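You operate a simulated robot arm through the tools that you are given. There is no shell and no other tool. Be economical: measure what you need, move in short steps, check, and stop when the job is done.

Carry out the task below with a simulated robot arm. There is one attempt and no reset: what you move stays moved.

TASK
Clamp the blue block from the yellow frame in the jig, slide it in and lock the slide.
Fine: red lever and yellow knob at their stops; the jig stays locked; leave the depth dial.
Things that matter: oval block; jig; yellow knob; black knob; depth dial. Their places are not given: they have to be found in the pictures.

It is judged by the outcome, as a careful person would: the job done as asked, and still so three seconds after it is handed in. It fails if anything else is knocked over, pushed out of place, dropped, spilled or broken.

THE ROBOT
A 6-joint arm with a two-finger parallel gripper, fixed in place. Base frame: the origin is at the foot of the arm, x ahead of it, y to its left, z up; the work surface is at about z = 0. Lengths are in m, angles in rad, forces in N, time in s.
With the tool pointing down near the work surface it reaches from about 0.14 to 0.58 m from the base axis. Its first joint turns from -1.152 to 1.152 rad. Payload 2.1 kg.
Tool frame: the origin (TCP) lies between the finger pads and is the grasp point; the fingertips stand 0.03 m ahead of it; z points along the fingers, y is the line along which they close. The gripper opens to 0.094 m. The fingers are 0.028 m wide and 0.01 m thick; the gripper's body (0.05 by 0.096 m) begins 0.055 m behind the TCP.
Orientation is told as [roll, pitch, yaw] about the base's x, y, z axes, in that order, counted from this pose: with the fingers straight down and closing along the base's y, the tool's x points along the base's -x, its y along +y and its z along -z.

THE INTERFACE
- The arm moves only by the tool play_rows. Its argument "deltas" is a list of rows, each an object of numbers (a shift or turn left out is 0, a gripper value left out holds the last): "ax", "ay", "az": the turn, a rotation vector about the tool's x, y, z in rad; "tx", "ty", "tz": the shift along the tool's x, y, z in cm; "fingers": the closure, from 0 (fully open) to 1 (shut). In form: [{"ax": .., "ay": .., "az": .., "tx": .., "ty": .., "tz": .., "fingers": ..}, ...]. A call has 1 to 20 rows; each row is the pose to reach, as a shift and turn from the pose commanded when the call began, along the tool's axes at that moment. A row lasts 0.2 s, in which the tool goes at most 0.05 m and 0.15 rad; a call with a longer step from one row to the next is refused whole, and so is a gripper value outside its range. A pose out of reach is approached as far as the arm can. The call stops where the force on the tool passes 70 N (or 10 N more than at its start, if that is more) or the arm is blocked; 0.2 s more then pass. The fingers move at their own pace (about 0.072 m/s each) and stop on an object; they squeeze with about 34 N. The grip force told is the motor's: it shows also when the fingers shut on nothing. Time passes only in rows, and 0.2 s behind the last, so rows that repeat a pose let the fingers close. It gives the time, the measured TCP pose, the force on the tool (base axes), the opening and the grip force at its end, in the units of the frame above (readings bear some noise), and new pictures: "views" is both (left out), scene, wrist or none.
- Cameras (640 x 400 px; columns grow to the right, rows downward): "scene" is fixed at [0.043, -0.3601, 0.4968]; the picture's right is [0.89, -0.47, 0.00], its down [-0.21, -0.40, -0.89] and it looks along [0.41, 0.79, -0.45] (base axes); focal length 271 px, centre (320, 200). "wrist" rides on the gripper at [-0.037, 0, -0.058] in the tool frame; the picture's right is [0.00, -1.00, 0.00], its down [0.97, 0.00, -0.24] and it looks along [0.24, 0.00, 0.97] (tool axes); focal length 218 px, centre (320, 200).
- locate(camera, pixels): there is no depth. For up to 12 entries [column, row, z] of the newest picture of that camera ("zoom" is the newest enlarged one), the place [x, y] in the base frame at which the ray of that pixel passes the height z, good to about 0.002 m. No time passes.
- close_up(camera, box): a new picture of the part [left, top, right, bottom] of that camera's present view, enlarged. No time passes.
- close_job(): hands the job in; it is judged then, once.

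Work in short steps. Measure before you move; look again where a grasp or a placing could have gone wrong, and mend it. You have 80 turns and 120 pictures in all, the two below and enlarged ones among them. Open the gripper and draw the arm clear of the work before you hand the job in, unless the task says otherwise; then end with one line.

The tools are called after ">>>" as a command line: name --argument value ..., lists and objects as JSON in quotes. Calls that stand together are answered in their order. play_rows: Moves the arm, as the interface text tells. Its arguments: {"type":"object","properties":{"deltas":{"type":"array","items":{"type":"object","properties":{"ax":{"type":"number"},"ay":{"type":"number"},"az":{"type":"number"},"tx":{"type":"number"},"ty":{"type":"number"},"tz":{"type":"number"},"fingers":{"type":"number"}}}},"views":{"type":"string","enum":["both","scene","wrist","none"]}},"required":["deltas"]} The other tools are called the same way: locate (camera, pixels) gives the place at which the rays of pixels pass given heights; close_up (camera, box) takes an enlarged picture of a part of a camera's view; close_job () hands the job in.

At the start:

```text
time: 0.0
ee_pos: [0.2837, 0.027, 0.3498]
tool_rot: [0.0, 0.0, -0.001]
force: [-0.3, -1.0, 0.1]
gripper_width: 0.094
grip_force: 0.1
```

scene: 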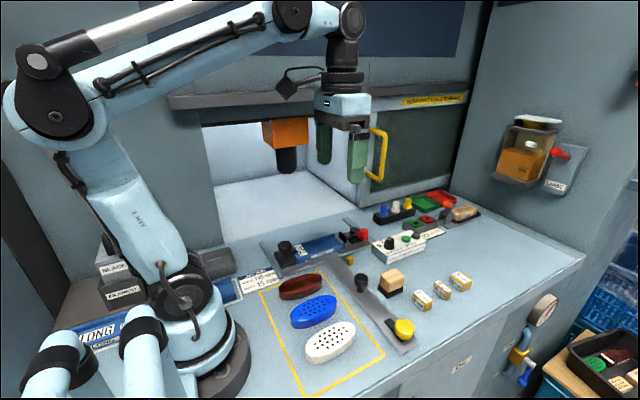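
wrist: 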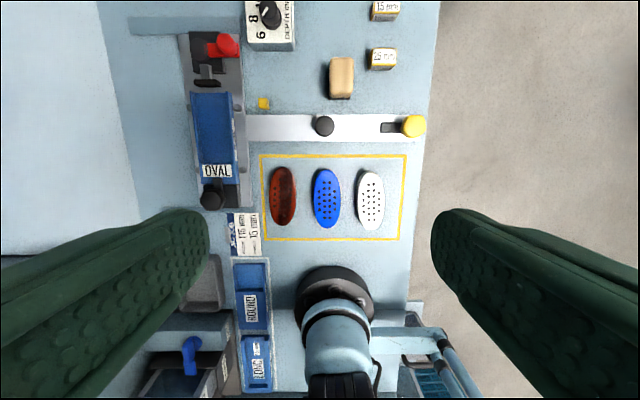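

I start by enlarging the work area in both views to understand the jig, the knobs and the frame.

>>> close_up --camera "scene" --box '[230, 180, 490, 390]'

>>> close_up --camera "wrist" --box '[170, 0, 440, 260]'

>>> close_up --camera "scene" --box '[250, 180, 490, 300]'

```text
1.90 times, centred on (360, 285) of scene
```

zoom: 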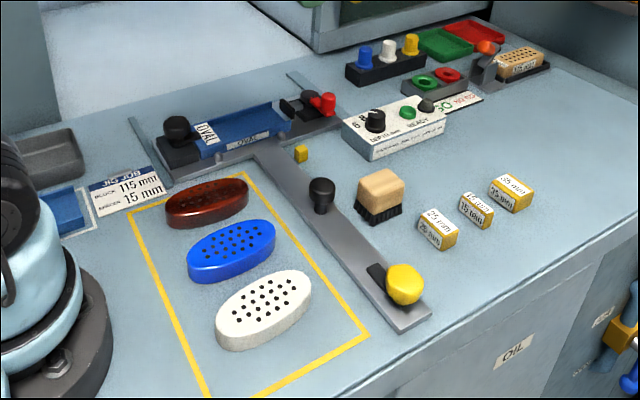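

```text
1.54 times, centred on (305, 130) of wrist
```

zoom: 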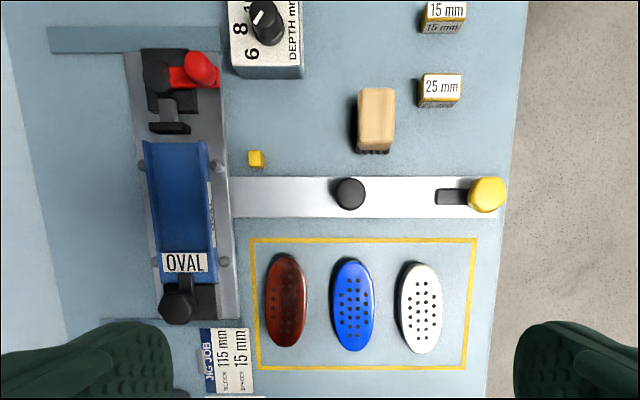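

```text
2.67 times, centred on (370, 240) of scene
```

zoom: 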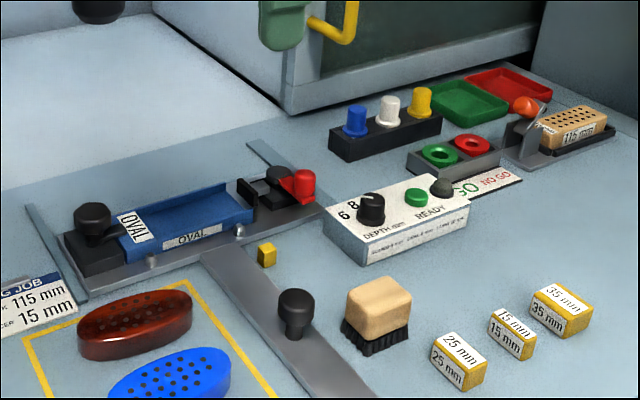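

>>> locate --camera "wrist" --pixels '[[326, 169, 0.03], [326, 228, 0.03], [313, 198, 0.03], [340, 198, 0.03], [323, 126, 0.04], [414, 126, 0.04], [383, 128, 0.01], [212, 195, 0.05], [228, 46, 0.05], [195, 95, 0.03], [235, 183, 0.03], [264, 103, 0.01]]'

>>> locate --camera "scene" --pixels '[[314, 305, 0.03], [361, 277, 0.04], [404, 328, 0.04], [285, 247, 0.05], [364, 235, 0.05], [353, 258, 0.01], [261, 242, 0.0], [281, 290, 0.0], [343, 222, 0.0], [368, 243, 0.0], [430, 203, 0.0], [410, 355, 0.0]]'

```text
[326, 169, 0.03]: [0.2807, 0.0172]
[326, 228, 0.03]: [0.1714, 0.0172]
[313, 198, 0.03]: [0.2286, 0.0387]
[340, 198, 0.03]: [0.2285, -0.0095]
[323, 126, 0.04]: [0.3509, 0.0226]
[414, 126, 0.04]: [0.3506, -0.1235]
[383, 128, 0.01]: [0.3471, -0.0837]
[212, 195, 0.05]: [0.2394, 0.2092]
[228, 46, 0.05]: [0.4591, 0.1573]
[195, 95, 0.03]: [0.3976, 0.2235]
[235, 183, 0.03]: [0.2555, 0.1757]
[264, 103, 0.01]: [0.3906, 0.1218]
```

```text
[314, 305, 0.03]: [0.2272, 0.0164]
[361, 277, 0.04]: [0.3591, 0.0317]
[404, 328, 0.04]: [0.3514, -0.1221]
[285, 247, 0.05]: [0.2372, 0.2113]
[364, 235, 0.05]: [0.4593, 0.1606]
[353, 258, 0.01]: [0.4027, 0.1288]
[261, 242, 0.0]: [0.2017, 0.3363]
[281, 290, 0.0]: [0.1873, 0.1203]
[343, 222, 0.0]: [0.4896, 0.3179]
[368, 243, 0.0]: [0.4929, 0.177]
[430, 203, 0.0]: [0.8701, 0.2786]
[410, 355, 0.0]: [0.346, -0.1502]
```

I move the wrist camera over the jig to inspect its pocket, clamp and lever.

>>> play_rows --deltas '[{"ty": 4, "tz": 1}, {"ty": 8, "tz": 3}, {"ty": 12, "tz": 5}, {"ty": 16, "tz": 7, "tx": -2}, {"ty": 16, "tz": 9, "tx": -4}, {"ty": 16, "tz": 9, "tx": -4}]' --views "both"

>>> close_up --camera "wrist" --box '[220, 0, 480, 260]'

>>> close_up --camera "scene" --box '[250, 210, 390, 290]'

```text
time: 1.4
ee_pos: [0.3225, 0.1903, 0.2572]
tool_rot: [0.0, 0.0, 0.001]
force: [0.0, 0.1, 0.4]
gripper_width: 0.094
grip_force: 0.1
```

scene: 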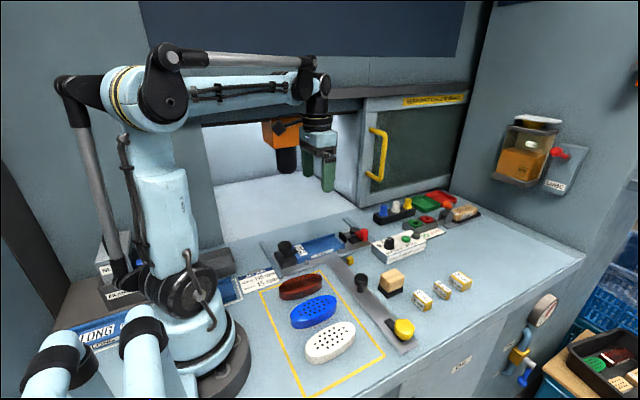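
wrist: 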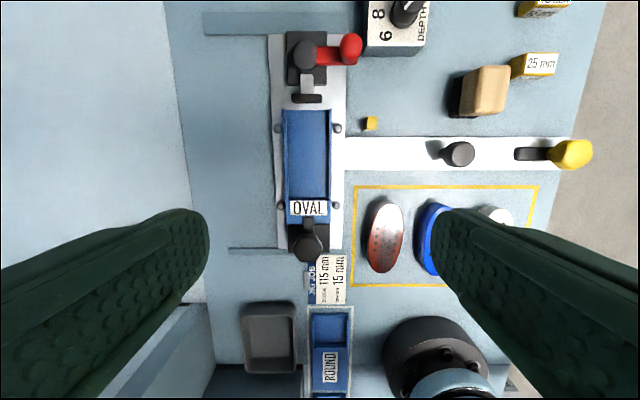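

```text
1.54 times, centred on (350, 130) of wrist
```

zoom: 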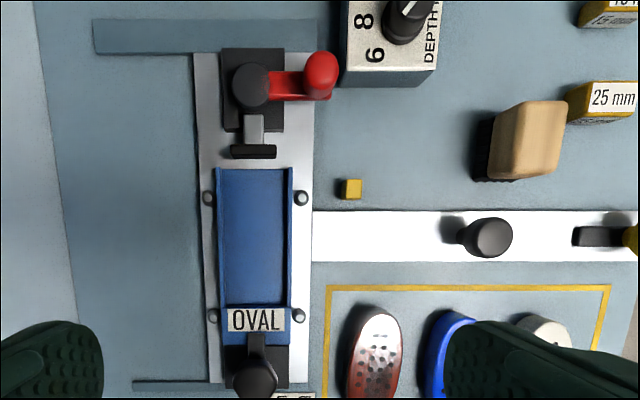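

```text
4.57 times, centred on (320, 250) of scene
```

zoom: 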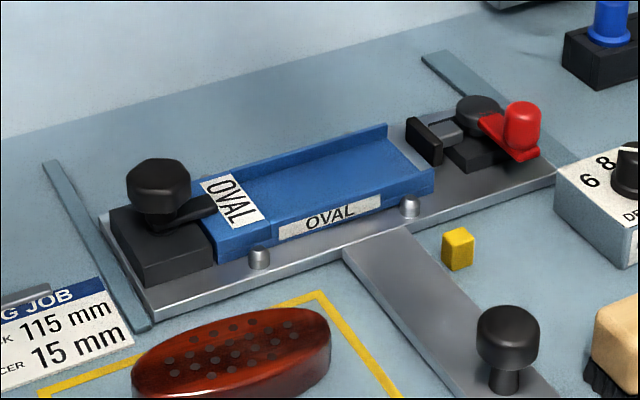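

>>> locate --camera "wrist" --pixels '[[283, 110, 0.025], [331, 110, 0.025], [330, 198, 0.025], [286, 200, 0.025], [293, 97, 0.03], [321, 97, 0.03], [350, 48, 0.05], [305, 55, 0.04], [458, 154, 0.05], [572, 154, 0.04], [383, 200, 0.025], [383, 272, 0.025]]'

>>> locate --camera "zoom" --pixels '[[388, 128, 0.03], [434, 175, 0.03], [215, 248, 0.03], [265, 222, 0.03], [522, 115, 0.05], [480, 105, 0.04], [508, 325, 0.05], [424, 145, 0.03], [500, 385, 0.01], [556, 178, 0.01], [155, 318, 0.01], [200, 180, 0.03]]'

>>> close_up --camera "scene" --box '[270, 260, 420, 370]'

```text
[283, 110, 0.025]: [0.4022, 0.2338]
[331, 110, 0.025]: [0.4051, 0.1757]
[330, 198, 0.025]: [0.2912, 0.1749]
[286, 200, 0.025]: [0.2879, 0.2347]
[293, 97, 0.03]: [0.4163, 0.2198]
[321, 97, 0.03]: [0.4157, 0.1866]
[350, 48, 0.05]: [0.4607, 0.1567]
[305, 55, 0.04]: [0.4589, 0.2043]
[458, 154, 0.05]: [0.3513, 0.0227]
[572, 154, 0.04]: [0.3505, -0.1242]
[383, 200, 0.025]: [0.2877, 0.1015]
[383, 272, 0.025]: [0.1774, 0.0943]
```

```text
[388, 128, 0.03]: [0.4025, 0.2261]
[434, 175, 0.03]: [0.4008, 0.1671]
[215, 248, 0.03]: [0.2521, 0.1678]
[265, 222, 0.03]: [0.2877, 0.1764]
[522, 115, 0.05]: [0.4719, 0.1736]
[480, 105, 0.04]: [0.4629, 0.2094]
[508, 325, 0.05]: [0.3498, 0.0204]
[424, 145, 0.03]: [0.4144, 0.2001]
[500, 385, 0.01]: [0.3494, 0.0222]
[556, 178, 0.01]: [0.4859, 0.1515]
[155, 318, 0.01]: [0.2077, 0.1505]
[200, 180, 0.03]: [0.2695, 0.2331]
```

```text
3.64 times, centred on (345, 315) of scene
```

zoom: 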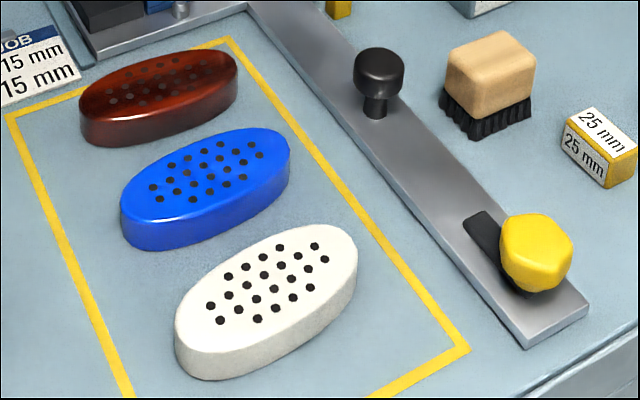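

>>> close_up --camera "scene" --box '[365, 185, 485, 265]'

>>> close_up --camera "scene" --box '[220, 260, 300, 310]'

>>> play_rows --deltas '[{"ty": -4}, {"ty": -8, "tx": 2}, {"ty": -12, "tx": 5}, {"ty": -16, "tx": 8}, {"ty": -17.3, "tx": 9.5}, {"ty": -17.3, "tx": 9.5}]' --views "wrist"

```text
5.00 times, centred on (425, 225) of scene
```

zoom: 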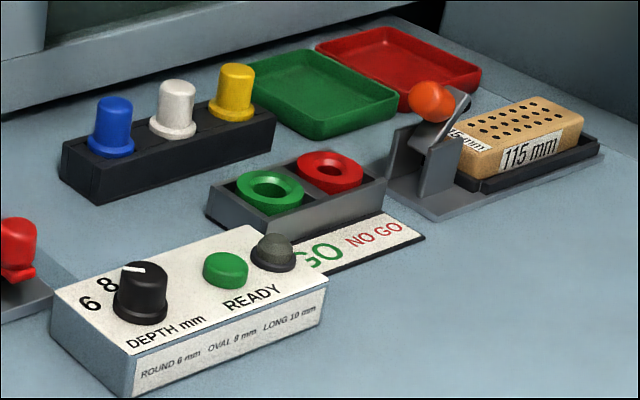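

```text
8.00 times, centred on (260, 285) of scene
```

zoom: 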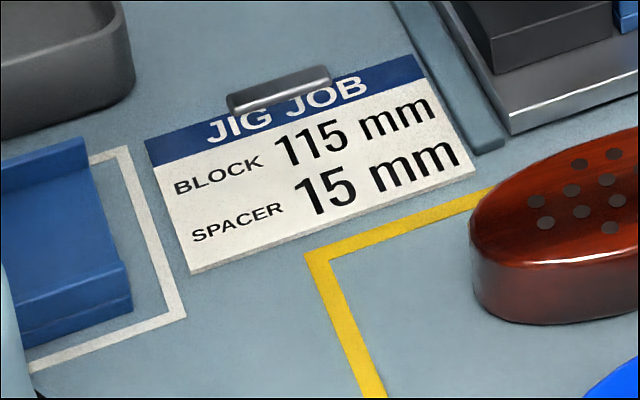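

```text
time: 2.8
ee_pos: [0.2286, 0.0139, 0.2595]
tool_rot: [0.0, -0.001, -0.002]
force: [-0.4, 0.6, -0.2]
gripper_width: 0.0939
grip_force: 0.1
```

wrist: 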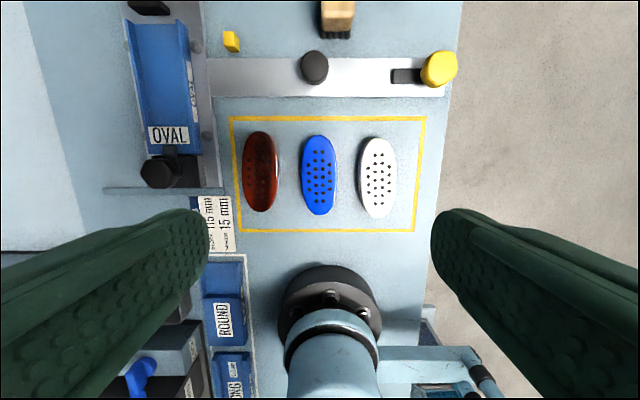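

>>> locate --camera "wrist" --pixels '[[318, 135, 0.025], [319, 216, 0.02], [302, 175, 0.025], [336, 175, 0.025], [319, 205, 0.03], [317, 138, 0.03], [262, 132, 0.025], [260, 212, 0.025], [279, 170, 0.025], [361, 172, 0.025]]'

>>> close_up --camera "wrist" --box '[220, 100, 430, 240]'

>>> locate --camera "scene" --pixels '[[303, 329, 0.0], [304, 322, 0.03], [304, 322, 0.02], [290, 314, 0.03], [336, 300, 0.03], [290, 314, 0.02], [336, 300, 0.02]]'

```text
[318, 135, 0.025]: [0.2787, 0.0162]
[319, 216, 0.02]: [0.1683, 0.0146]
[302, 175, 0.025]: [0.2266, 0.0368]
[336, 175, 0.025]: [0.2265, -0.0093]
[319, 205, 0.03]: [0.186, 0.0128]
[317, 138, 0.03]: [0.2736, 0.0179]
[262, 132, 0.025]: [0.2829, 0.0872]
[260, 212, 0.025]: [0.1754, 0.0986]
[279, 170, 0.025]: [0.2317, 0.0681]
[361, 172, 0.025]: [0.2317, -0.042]
```

```text
2.86 times, centred on (325, 170) of wrist
```

zoom: 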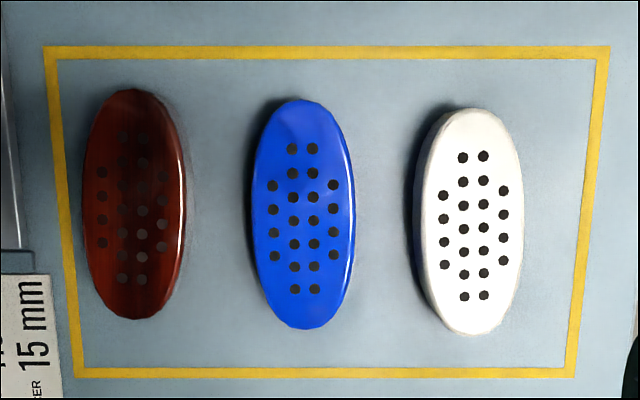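

```text
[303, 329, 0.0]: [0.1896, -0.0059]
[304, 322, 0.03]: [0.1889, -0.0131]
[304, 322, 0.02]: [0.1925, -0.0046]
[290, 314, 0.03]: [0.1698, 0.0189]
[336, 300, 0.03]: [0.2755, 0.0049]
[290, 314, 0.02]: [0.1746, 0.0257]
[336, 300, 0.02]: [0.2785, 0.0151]
```

Blue block centre is about (0.225, 0.015), 0.11 × 0.046 m. I narrow the fingers to ~0.066 to fit between the neighbours and go down part-way to check.

>>> play_rows --deltas '[{"tz": 4, "fingers": 0.3}, {"tz": 8}, {"tz": 12, "tx": 0.3}, {"tz": 15, "tx": 0.3}, {"tz": 16.5, "tx": 0.3}, {"tz": 16.5, "tx": 0.3}]' --views "both"

```text
time: 4.2
ee_pos: [0.224, 0.0165, 0.0934]
tool_rot: [0.0, -0.001, 0.001]
force: [-0.6, -0.6, 0.8]
gripper_width: 0.0658
grip_force: 0.2
```

scene: 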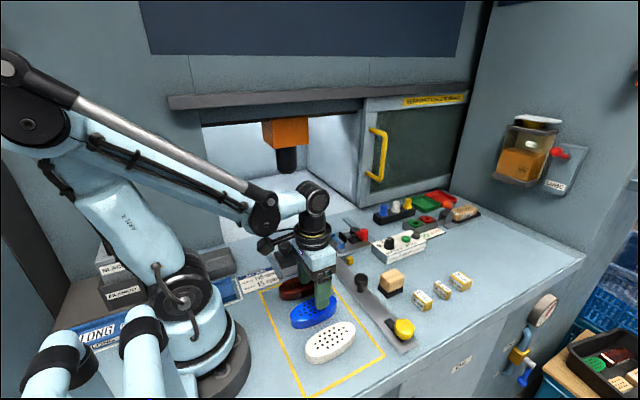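
wrist: 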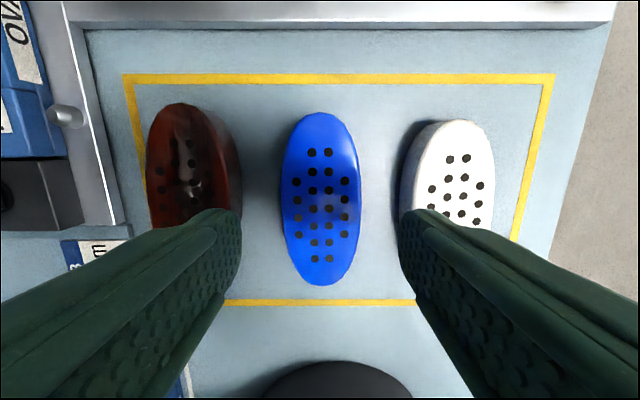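

>>> locate --camera "wrist" --pixels '[[282, 200, 0.024], [361, 200, 0.024], [318, 112, 0.024], [324, 286, 0.02], [242, 195, 0.0], [404, 190, 0.0], [315, 150, 0.025], [322, 258, 0.025]]'

```text
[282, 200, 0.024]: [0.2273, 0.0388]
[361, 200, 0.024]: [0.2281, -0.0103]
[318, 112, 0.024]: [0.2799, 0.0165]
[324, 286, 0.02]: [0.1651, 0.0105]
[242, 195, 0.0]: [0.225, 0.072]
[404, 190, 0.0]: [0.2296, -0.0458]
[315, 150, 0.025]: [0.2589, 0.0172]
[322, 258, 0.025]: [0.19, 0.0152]
```

Block centre reads (0.223, 0.0145), turned about 0.03 rad. I descend to z≈0.043 and grip.

>>> play_rows --deltas '[{"tz": 2.5, "ty": -0.2, "tx": 0.1, "az": -0.03}, {"tz": 4.5, "ty": -0.2, "tx": 0.1, "az": -0.03}, {"tz": 5.0, "ty": -0.2, "tx": 0.1, "az": -0.03}, {"tz": 5.0, "ty": -0.2, "tx": 0.1, "az": -0.03, "fingers": 0.7}, {"tz": 5.0, "ty": -0.2, "tx": 0.1, "az": -0.03, "fingers": 0.7}, {"tz": 5.0, "ty": -0.2, "tx": 0.1, "az": -0.03, "fingers": 0.7}]' --views "both"

```text
time: 5.6
ee_pos: [0.2249, 0.0141, 0.0439]
tool_rot: [-0.001, 0.001, 0.031]
force: [-0.4, 0.5, 0.3]
gripper_width: 0.049
grip_force: 33.6
```

scene: 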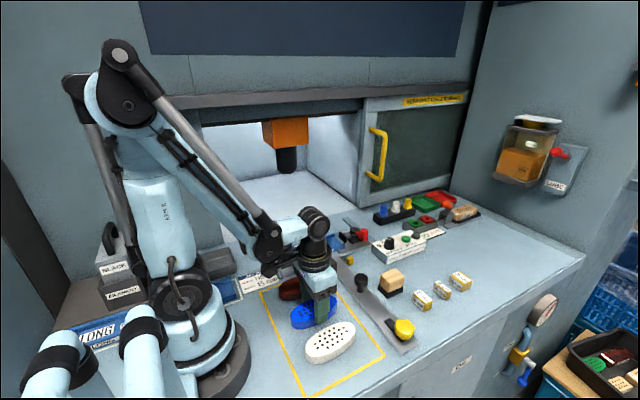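
wrist: 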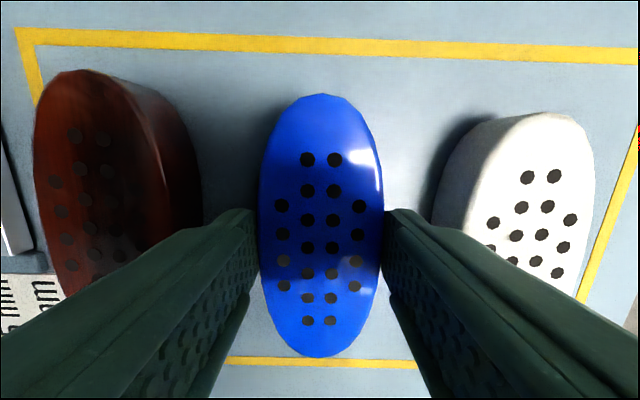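

Gripped at width 0.049. I lift and straighten the yaw.

>>> play_rows --deltas '[{"tz": -3}, {"tz": -7, "az": 0.03}, {"tz": -11, "az": 0.03}, {"tz": -11, "az": 0.03}]' --views "wrist"

```text
time: 6.6
ee_pos: [0.2241, 0.0132, 0.1562]
tool_rot: [-0.001, -0.001, 0.001]
force: [-0.6, -0.2, -0.7]
gripper_width: 0.0284
grip_force: 0.0
```

wrist: 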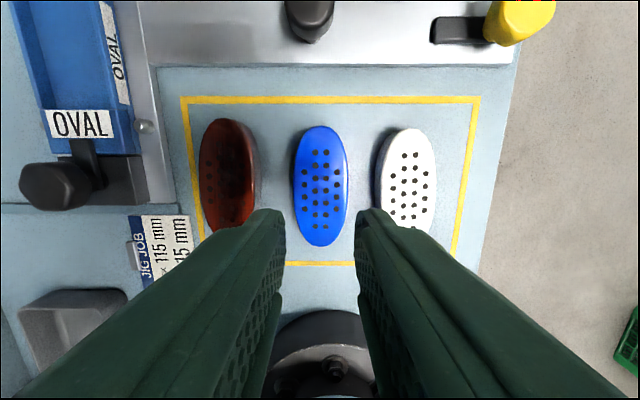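

The block slipped out and stays in place, so the grip was too shallow. I look closely at the jig walls before choosing a deeper grip.

>>> close_up --camera "scene" --box '[290, 220, 370, 270]'

>>> close_up --camera "scene" --box '[275, 270, 365, 365]'

```text
8.00 times, centred on (330, 245) of scene
```

zoom: 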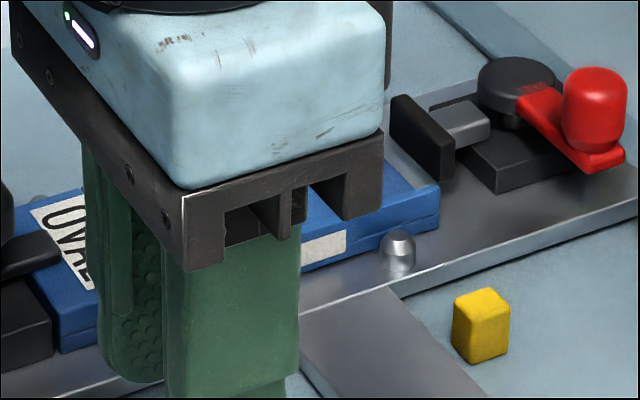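

```text
4.21 times, centred on (320, 318) of scene
```

zoom: 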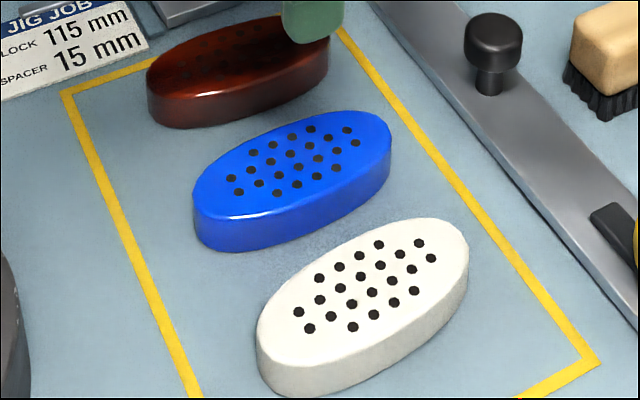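

>>> locate --camera "wrist" --pixels '[[319, 126, 0.022], [319, 246, 0.02], [293, 185, 0.02], [347, 185, 0.02], [317, 153, 0.022], [317, 227, 0.022]]'

>>> play_rows --deltas '[{"tz": 0, "fingers": 0.3}, {"tz": 3}, {"tz": 6}, {"tz": 6}]' --views "wrist"

```text
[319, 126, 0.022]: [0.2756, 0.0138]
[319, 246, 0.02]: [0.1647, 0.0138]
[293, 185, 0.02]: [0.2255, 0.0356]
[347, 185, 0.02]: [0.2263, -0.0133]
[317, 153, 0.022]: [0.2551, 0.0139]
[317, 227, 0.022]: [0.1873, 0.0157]
```

```text
time: 7.6
ee_pos: [0.2241, 0.0123, 0.0959]
tool_rot: [-0.001, -0.002, -0.001]
force: [0.8, -0.5, 0.1]
gripper_width: 0.0658
grip_force: 0.1
```

wrist: 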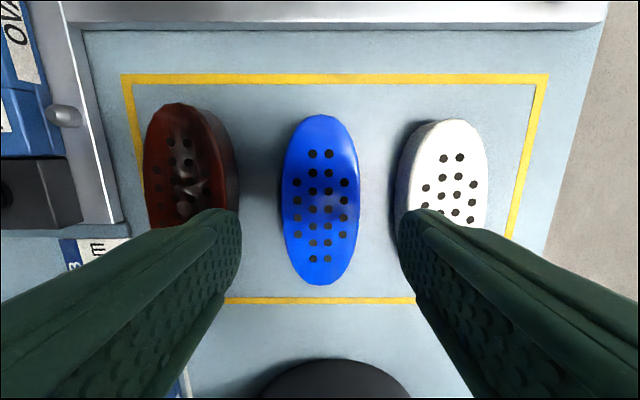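

Block unchanged. I descend to z≈0.038 at its centre and grip fully, then lift a little.

>>> play_rows --deltas '[{"tz": 2.5, "tx": 0.3}, {"tz": 5, "tx": 0.3}, {"tz": 5.8, "tx": 0.3}, {"tz": 5.8, "tx": 0.3, "fingers": 1}, {"tz": 5.8, "tx": 0.3}, {"tz": 5.8, "tx": 0.3}, {"tz": 5.0, "tx": 0.3}, {"tz": 3.5, "tx": 0.3}, {"tz": 3.5, "tx": 0.3}]' --views "wrist"

```text
time: 9.6
ee_pos: [0.2206, 0.0129, 0.0598]
tool_rot: [-0.001, 0.001, 0.001]
force: [0.4, 0.3, -0.8]
gripper_width: 0.0486
grip_force: 34.1
```

wrist: 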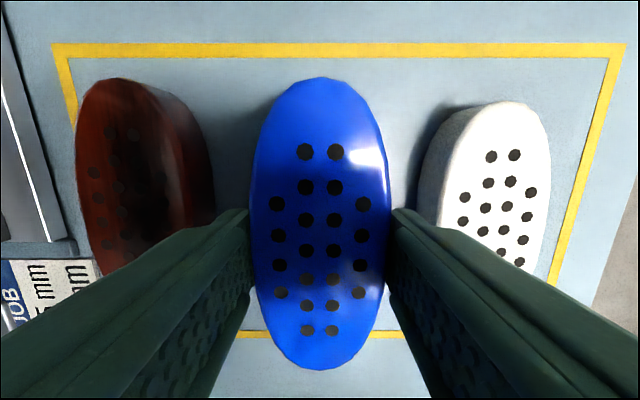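

Held now (0.0486). Raise and carry over to above the jig.

>>> play_rows --deltas '[{"tz": -3}, {"tz": -6}, {"tz": -6, "tx": -3.5, "ty": 3}, {"tz": -6, "tx": -7, "ty": 6.5}, {"tz": -6, "tx": -10, "ty": 10}, {"tz": -6, "tx": -12, "ty": 13.5}, {"tz": -6, "tx": -12.6, "ty": 17}, {"tz": -6, "tx": -12.6, "ty": 19.2}, {"tz": -6, "tx": -12.6, "ty": 19.2}]' --views "both"

```text
time: 11.6
ee_pos: [0.3473, 0.2052, 0.1193]
tool_rot: [0.001, 0.0, 0.0]
force: [0.5, -0.7, -1.1]
gripper_width: 0.0487
grip_force: 34.0
```

scene: 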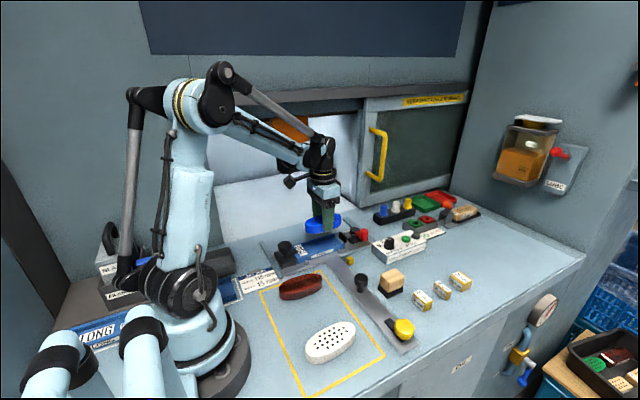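
wrist: 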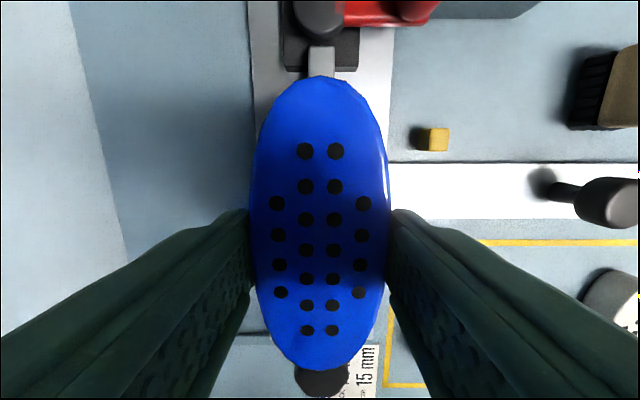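

>>> locate --camera "wrist" --pixels '[[249, 60, 0.008], [394, 60, 0.008], [309, 62, 0.028], [335, 62, 0.028], [294, 380, 0.06], [348, 380, 0.06], [320, 77, 0.09]]'

>>> close_up --camera "scene" --box '[270, 200, 380, 280]'

```text
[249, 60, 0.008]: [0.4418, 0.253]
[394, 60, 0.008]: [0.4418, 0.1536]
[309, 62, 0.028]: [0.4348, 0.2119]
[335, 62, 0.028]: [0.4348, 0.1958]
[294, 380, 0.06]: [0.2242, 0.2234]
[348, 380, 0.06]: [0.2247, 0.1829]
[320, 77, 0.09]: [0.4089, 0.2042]
```

```text
5.00 times, centred on (325, 240) of scene
```

zoom: 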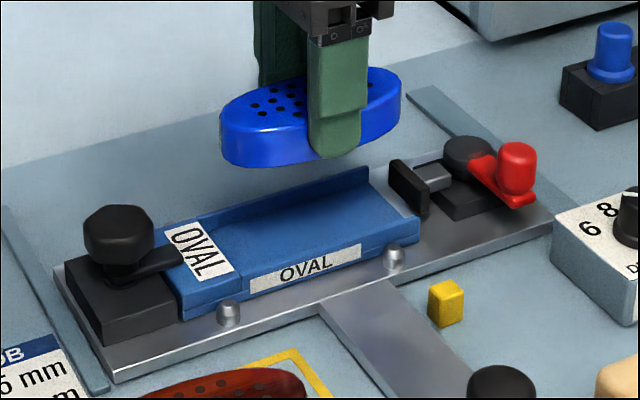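

Block hovers aligned (jig centre line y≈0.2037). I lower towards the pocket and watch the force.

>>> play_rows --deltas '[{"tz": 3, "ty": -0.12, "tx": -0.1}, {"tz": 5, "ty": -0.12, "tx": -0.1}, {"tz": 5.5, "ty": -0.12, "tx": -0.1}, {"tz": 5.5, "ty": -0.12, "tx": -0.1}]' --views "both"

>>> close_up --camera "scene" --box '[270, 200, 380, 280]'

```text
time: 12.6
ee_pos: [0.3471, 0.2034, 0.0651]
tool_rot: [-0.001, 0.0, -0.001]
force: [0.4, -0.5, -0.6]
gripper_width: 0.0486
grip_force: 34.2
```

scene: 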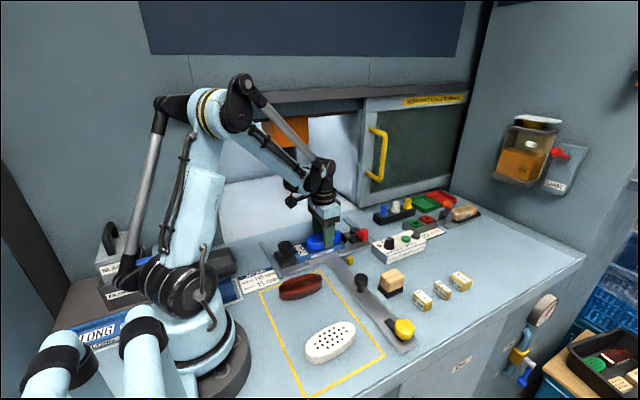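
wrist: 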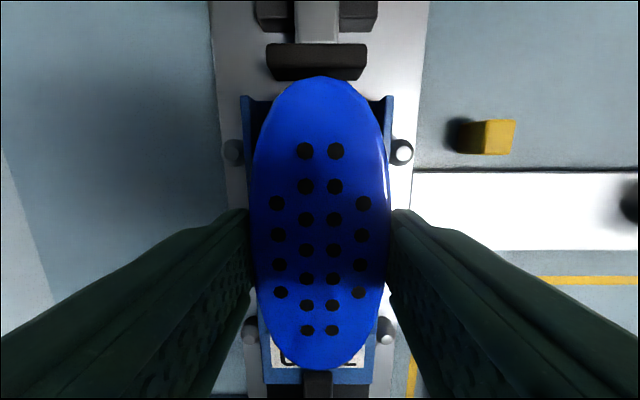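

```text
5.00 times, centred on (325, 240) of scene
```

zoom: 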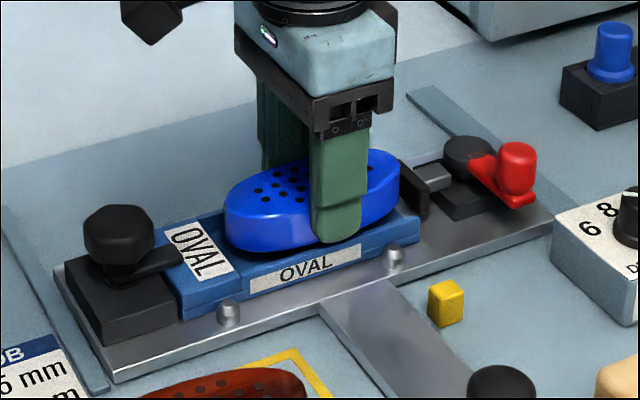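

>>> locate --camera "wrist" --pixels '[[318, 80, 0.02], [318, 72, 0.035], [320, 77, 0.045], [242, 97, 0.026], [393, 97, 0.026], [253, 97, 0.026], [384, 97, 0.026], [282, 365, 0.028], [362, 348, 0.028]]'

>>> close_up --camera "wrist" --box '[220, 40, 420, 165]'

```text
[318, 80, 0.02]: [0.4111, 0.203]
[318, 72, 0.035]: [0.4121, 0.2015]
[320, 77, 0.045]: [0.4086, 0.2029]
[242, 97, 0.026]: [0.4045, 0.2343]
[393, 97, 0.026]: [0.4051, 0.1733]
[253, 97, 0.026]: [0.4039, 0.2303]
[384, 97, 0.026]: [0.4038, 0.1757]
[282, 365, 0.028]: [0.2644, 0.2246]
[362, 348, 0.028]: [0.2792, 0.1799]
```

```text
3.20 times, centred on (320, 102) of wrist
```

zoom: 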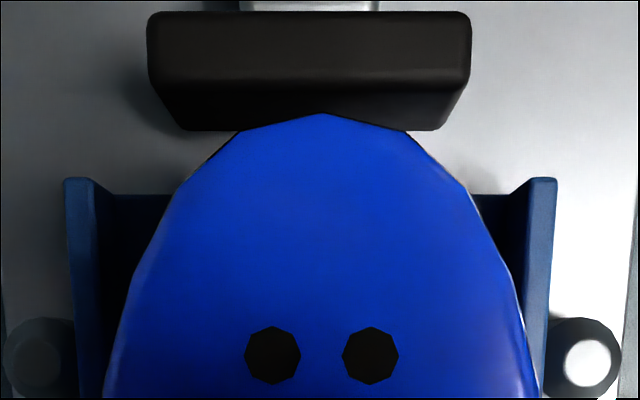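

The jig's inner centre is ~1.3 mm further +y, and the pad face at x≈0.411 is close to the block tip; I correct both and lower in small steps.

>>> play_rows --deltas '[{"ty": 0.13, "tx": 0.2}, {"ty": 0.13, "tx": 0.2, "tz": 0.4}, {"ty": 0.13, "tx": 0.2, "tz": 0.7}, {"ty": 0.13, "tx": 0.2, "tz": 0.8}, {"ty": 0.13, "tx": 0.2, "tz": 0.8}]' --views "wrist"

>>> close_up --camera "scene" --box '[280, 210, 360, 270]'

```text
time: 13.7
ee_pos: [0.3462, 0.2049, 0.0587]
tool_rot: [-0.001, -0.001, 0.0]
force: [-1.1, -0.4, 20.5]
gripper_width: 0.0489
grip_force: 33.7
stopped in row 5: the force on the tool passed its limit (the readings are from after the stop); the commanded pose is now the measured one
```

wrist: 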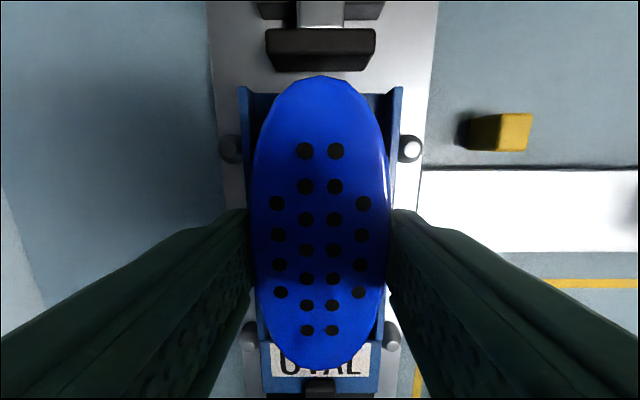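

```text
6.67 times, centred on (320, 240) of scene
```

zoom: 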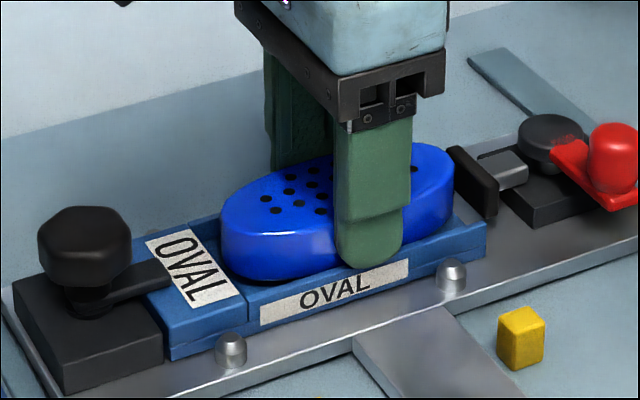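

>>> close_up --camera "wrist" --box '[220, 280, 420, 400]'

>>> locate --camera "wrist" --pixels '[[320, 76, 0.038], [320, 370, 0.038], [320, 71, 0.02], [270, 342, 0.028], [372, 342, 0.028], [270, 376, 0.028], [238, 88, 0.028], [403, 88, 0.028]]'

```text
3.20 times, centred on (320, 340) of wrist
```

zoom: 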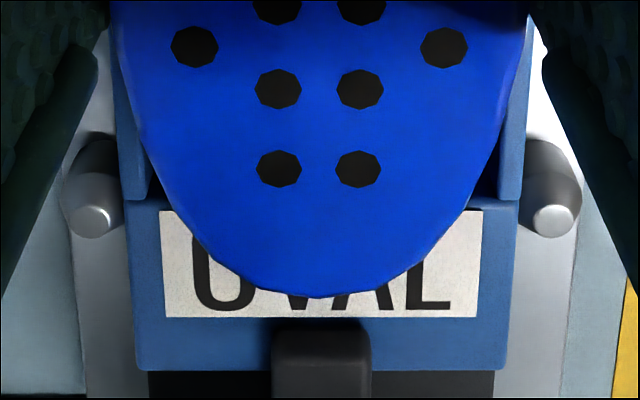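

```text
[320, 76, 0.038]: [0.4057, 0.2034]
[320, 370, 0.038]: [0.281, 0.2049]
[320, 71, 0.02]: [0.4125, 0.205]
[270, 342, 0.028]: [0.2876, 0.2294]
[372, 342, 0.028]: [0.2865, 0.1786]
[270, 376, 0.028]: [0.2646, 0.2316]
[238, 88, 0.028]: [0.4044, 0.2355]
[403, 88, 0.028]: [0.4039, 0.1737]
```

The block's rear overlaps the label block (edge x≈0.2875), so it is resting there. I lift 6 mm, shift +5.5 mm in x, and look.

>>> play_rows --deltas '[{"tz": -0.6}, {"tz": -0.6, "tx": -0.55}, {"tz": -0.2, "tx": -0.55}, {"tz": -0.2, "tx": -0.55}]' --views "wrist"

>>> close_up --camera "wrist" --box '[220, 280, 420, 400]'

>>> close_up --camera "wrist" --box '[220, 20, 420, 145]'

```text
time: 14.7
ee_pos: [0.3535, 0.2047, 0.0608]
tool_rot: [-0.001, 0.001, 0.0]
force: [-0.5, -0.5, -0.9]
gripper_width: 0.049
grip_force: 34.1
```

wrist: 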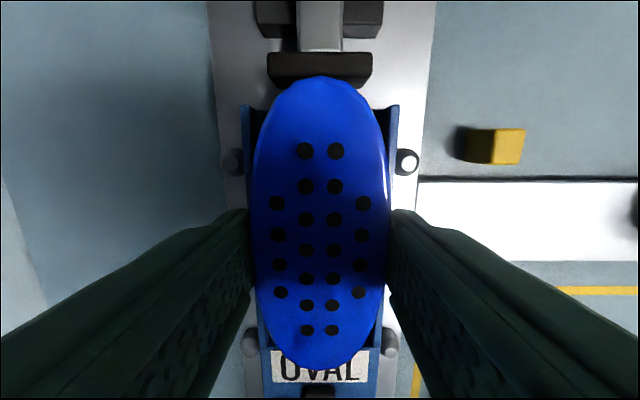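

```text
3.20 times, centred on (320, 340) of wrist
```

zoom: 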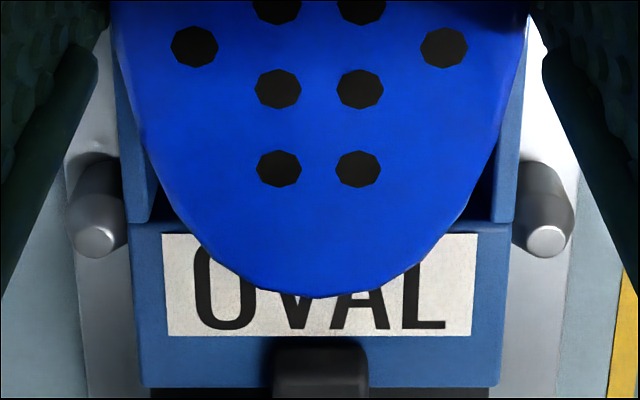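

```text
3.20 times, centred on (320, 82) of wrist
```

zoom: 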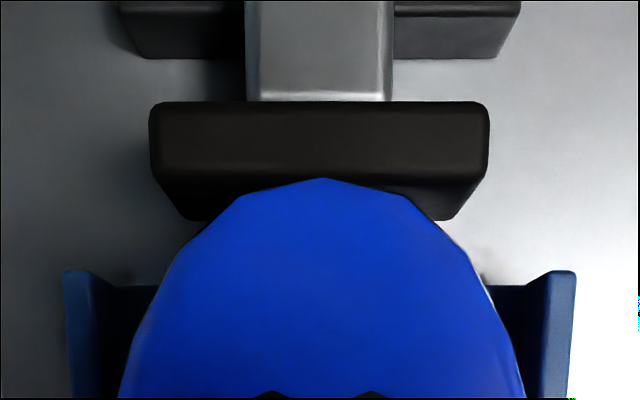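

>>> locate --camera "wrist" --pixels '[[320, 76, 0.043], [320, 373, 0.043], [320, 89, 0.018], [320, 80, 0.035], [270, 350, 0.028], [370, 350, 0.028], [320, 305, 0.043], [320, 151, 0.043]]'

>>> close_up --camera "scene" --box '[290, 215, 360, 265]'

```text
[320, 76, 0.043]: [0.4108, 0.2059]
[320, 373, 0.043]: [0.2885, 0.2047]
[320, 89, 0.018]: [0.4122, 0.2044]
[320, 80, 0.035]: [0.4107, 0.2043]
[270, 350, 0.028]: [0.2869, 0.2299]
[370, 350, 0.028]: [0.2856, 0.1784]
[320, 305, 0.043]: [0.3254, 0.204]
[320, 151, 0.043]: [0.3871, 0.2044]
```

```text
8.00 times, centred on (325, 240) of scene
```

zoom: 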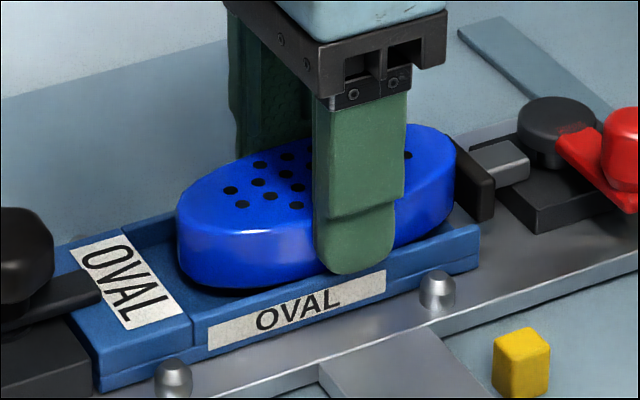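

The rear now clears the label step and the tip is just short of the pad. I lower gently until contact.

>>> play_rows --deltas '[{"tx": 0.1, "tz": 0.2}, {"tx": 0.1, "tz": 0.4}, {"tx": 0.1, "tz": 0.6}, {"tx": 0.1, "tz": 0.8}, {"tx": 0.1, "tz": 0.9}]' --views "wrist"

>>> close_up --camera "scene" --box '[290, 215, 360, 265]'

```text
time: 15.4
ee_pos: [0.3518, 0.2065, 0.0593]
tool_rot: [-0.001, 0.001, 0.0]
force: [-1.7, 0.3, 22.6]
gripper_width: 0.0486
grip_force: 34.0
stopped in row 3: the force on the tool passed its limit (the readings are from after the stop); the commanded pose is now the measured one
```

wrist: 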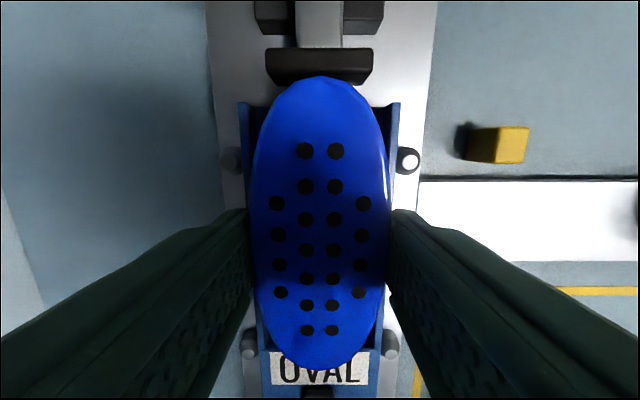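

```text
8.00 times, centred on (325, 240) of scene
```

zoom: 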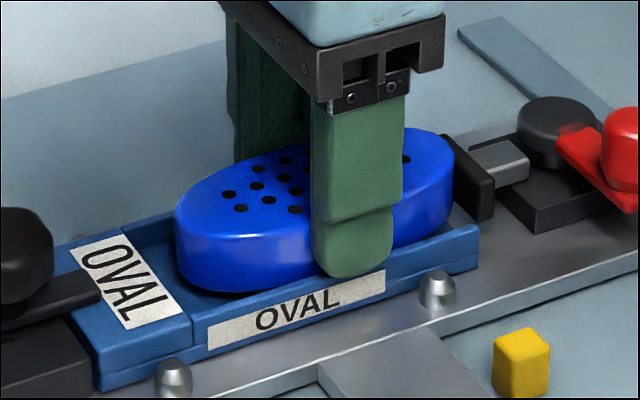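

Fingertips rest on the wall tops (z≈0.029) with the block inside the pocket just above the floor. I release it and lift straight up.

>>> play_rows --deltas '[{"tz": -0.05}, {"tz": -0.05, "fingers": 0.3}, {"tz": -0.05}, {"tz": -0.05}, {"tz": -2}, {"tz": -6}, {"tz": -10}, {"tz": -12}, {"tz": -12}]' --views "both"

>>> close_up --camera "scene" --box '[280, 210, 380, 270]'

```text
time: 17.4
ee_pos: [0.3517, 0.2029, 0.1776]
tool_rot: [-0.002, 0.001, -0.002]
force: [-0.1, 0.2, -0.2]
gripper_width: 0.0659
grip_force: 0.1
```

scene: 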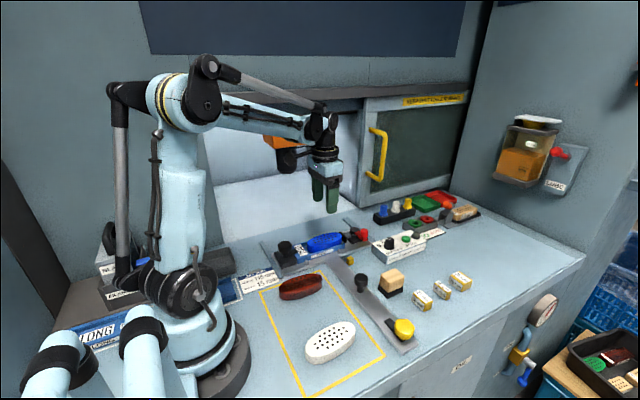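
wrist: 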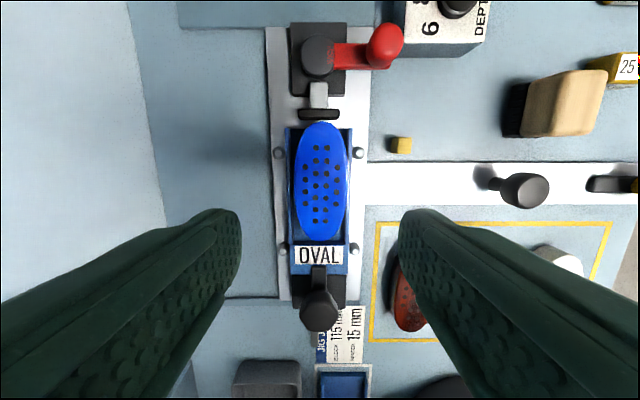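

```text
6.40 times, centred on (330, 240) of scene
```

zoom: 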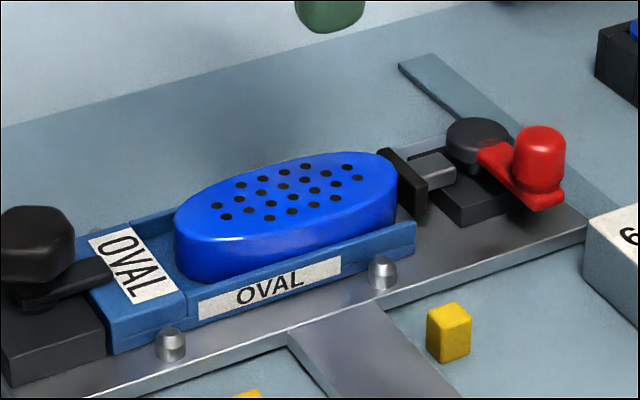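

Block seated well. Now I measure the red lever's knob and pivot, with the depth box near it.

>>> locate --camera "wrist" --pixels '[[388, 36, 0.04], [388, 36, 0.05], [388, 36, 0.06], [376, 56, 0.025], [316, 50, 0.04], [395, 38, 0.03], [394, 43, 0.0], [400, 42, 0.03]]'

>>> locate --camera "zoom" --pixels '[[540, 142, 0.04], [540, 142, 0.05], [540, 142, 0.06], [540, 188, 0.03], [478, 130, 0.04], [590, 222, 0.03], [540, 200, 0.025]]'

>>> close_up --camera "wrist" --box '[270, 0, 430, 130]'

>>> close_up --camera "scene" --box '[335, 215, 395, 260]'

```text
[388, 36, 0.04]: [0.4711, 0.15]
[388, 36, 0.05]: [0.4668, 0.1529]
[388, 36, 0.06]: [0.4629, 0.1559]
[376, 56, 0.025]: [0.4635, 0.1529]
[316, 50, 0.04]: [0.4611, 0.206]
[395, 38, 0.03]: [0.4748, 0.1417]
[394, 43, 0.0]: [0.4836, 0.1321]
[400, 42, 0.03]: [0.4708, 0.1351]
```

```text
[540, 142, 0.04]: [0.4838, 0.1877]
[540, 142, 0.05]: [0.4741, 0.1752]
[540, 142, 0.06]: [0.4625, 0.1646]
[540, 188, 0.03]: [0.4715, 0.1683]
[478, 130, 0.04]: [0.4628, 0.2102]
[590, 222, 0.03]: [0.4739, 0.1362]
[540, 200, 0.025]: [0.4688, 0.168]
```

```text
3.08 times, centred on (350, 65) of wrist
```

zoom: 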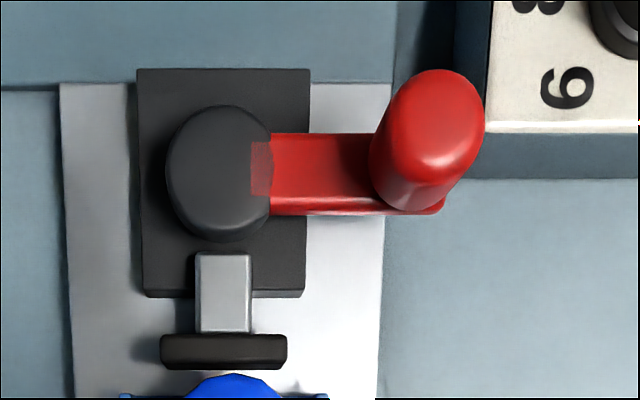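

```text
8.89 times, centred on (365, 238) of scene
```

zoom: 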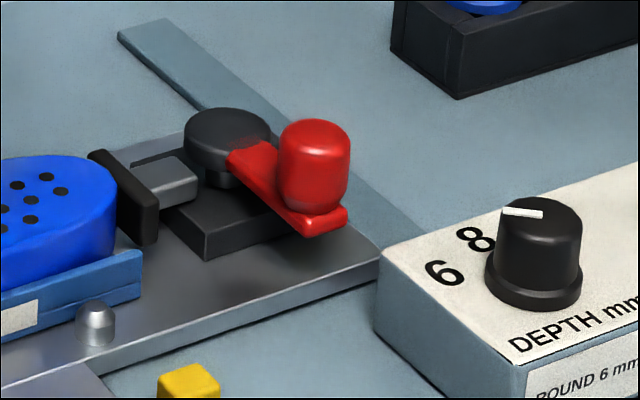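

>>> locate --camera "wrist" --pixels '[[428, 43, 0.035], [428, 43, 0.04], [424, 55, 0.0], [417, 58, 0.0]]'

>>> locate --camera "zoom" --pixels '[[380, 258, 0.035], [380, 258, 0.04], [378, 330, 0.0], [522, 362, 0.035], [150, 240, 0.02], [110, 155, 0.04]]'

```text
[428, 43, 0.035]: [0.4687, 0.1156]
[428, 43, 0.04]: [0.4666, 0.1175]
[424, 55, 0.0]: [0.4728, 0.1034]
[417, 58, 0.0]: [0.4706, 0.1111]
```

```text
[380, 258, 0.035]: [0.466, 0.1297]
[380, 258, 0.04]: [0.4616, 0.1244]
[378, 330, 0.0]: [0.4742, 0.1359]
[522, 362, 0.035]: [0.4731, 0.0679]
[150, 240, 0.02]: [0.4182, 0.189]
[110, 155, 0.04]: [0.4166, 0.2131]
```

Box corner is at about (0.468, 0.12), clear of the lever's swing. I close the fingers and set them just on the -x side of the red knob (knob at ≈(0.462, 0.160), top z≈0.062).

>>> play_rows --deltas '[{"tx": -3.8, "ty": -2.3, "fingers": 1}, {"tx": -7.4, "ty": -4.4}, {"tx": -7.4, "ty": -4.4, "tz": 3.5}, {"tx": -7.4, "ty": -4.4, "tz": 7}, {"tx": -7.4, "ty": -4.4, "tz": 10.4}, {"tx": -7.4, "ty": -4.4, "tz": 10.4}]' --views "wrist"

>>> close_up --camera "scene" --box '[300, 190, 400, 270]'

```text
time: 18.8
ee_pos: [0.4263, 0.1612, 0.0738]
tool_rot: [0.0, 0.001, 0.002]
force: [-0.6, -0.5, -0.3]
gripper_width: 0.0
grip_force: 32.4
```

wrist: 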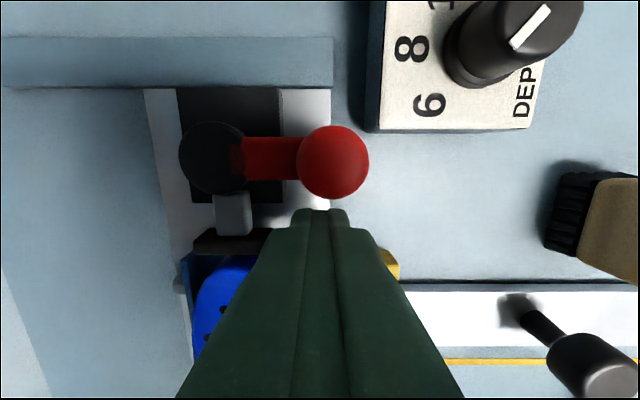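

```text
5.00 times, centred on (350, 230) of scene
```

zoom: 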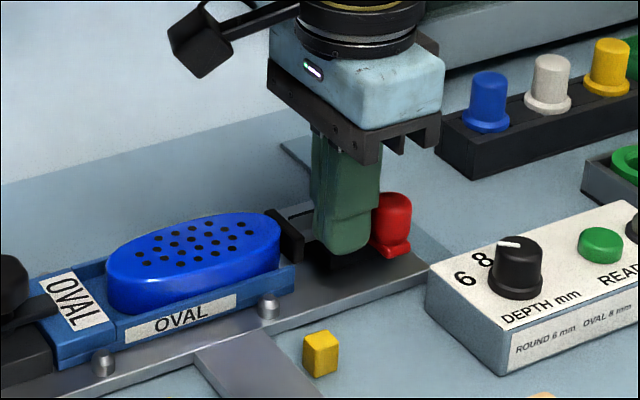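

I push +x gently in small rows to test the lever's direction.

>>> play_rows --deltas '[{"tx": -0.8, "ty": -0.2}, {"tx": -1.2, "ty": -0.2}, {"tx": -1.6, "ty": -0.2}, {"tx": -2.0, "ty": -0.2}, {"tx": -2.0, "ty": -0.2}]' --views "wrist"

```text
time: 20.0
ee_pos: [0.4457, 0.1584, 0.0739]
tool_rot: [-0.001, 0.003, 0.0]
force: [0.2, 0.4, -0.8]
gripper_width: 0.0
grip_force: 32.8
```

wrist: 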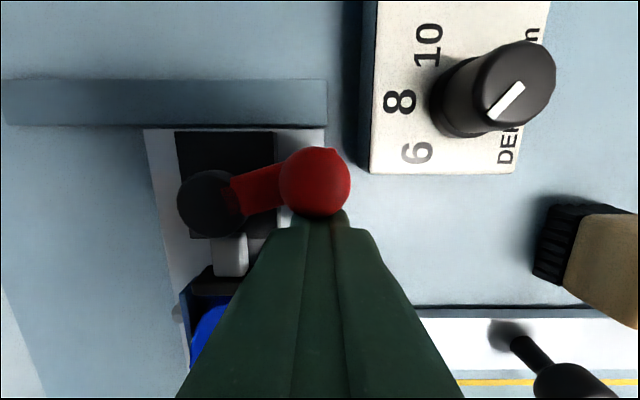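

The lever turns freely this way. I continue along its arc.

>>> play_rows --deltas '[{"tx": -1.0, "ty": -0.14}, {"tx": -1.97, "ty": 0}, {"tx": -2.83, "ty": 0.16}, {"tx": -3.51, "ty": 0.5}, {"tx": -3.51, "ty": 0.5}]' --views "wrist"

>>> close_up --camera "scene" --box '[300, 190, 400, 270]'

```text
time: 21.2
ee_pos: [0.4818, 0.1638, 0.074]
tool_rot: [-0.001, 0.0, 0.0]
force: [0.8, -0.6, 0.9]
gripper_width: 0.0
grip_force: 32.6
```

wrist: 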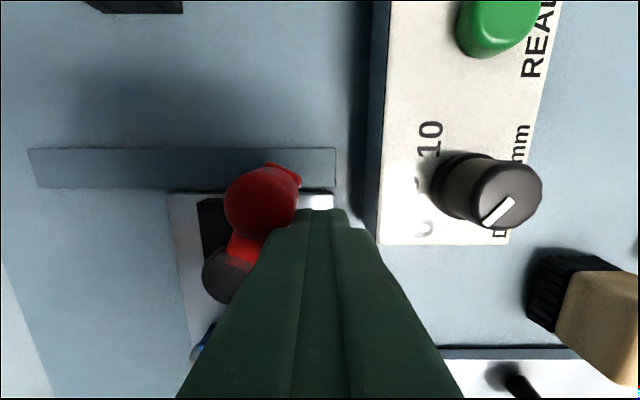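

```text
5.00 times, centred on (350, 230) of scene
```

zoom: 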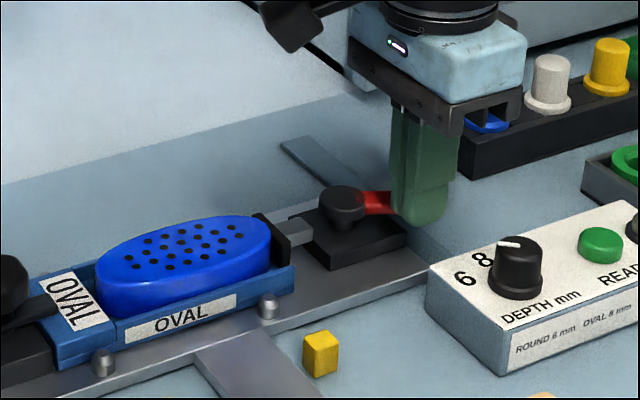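

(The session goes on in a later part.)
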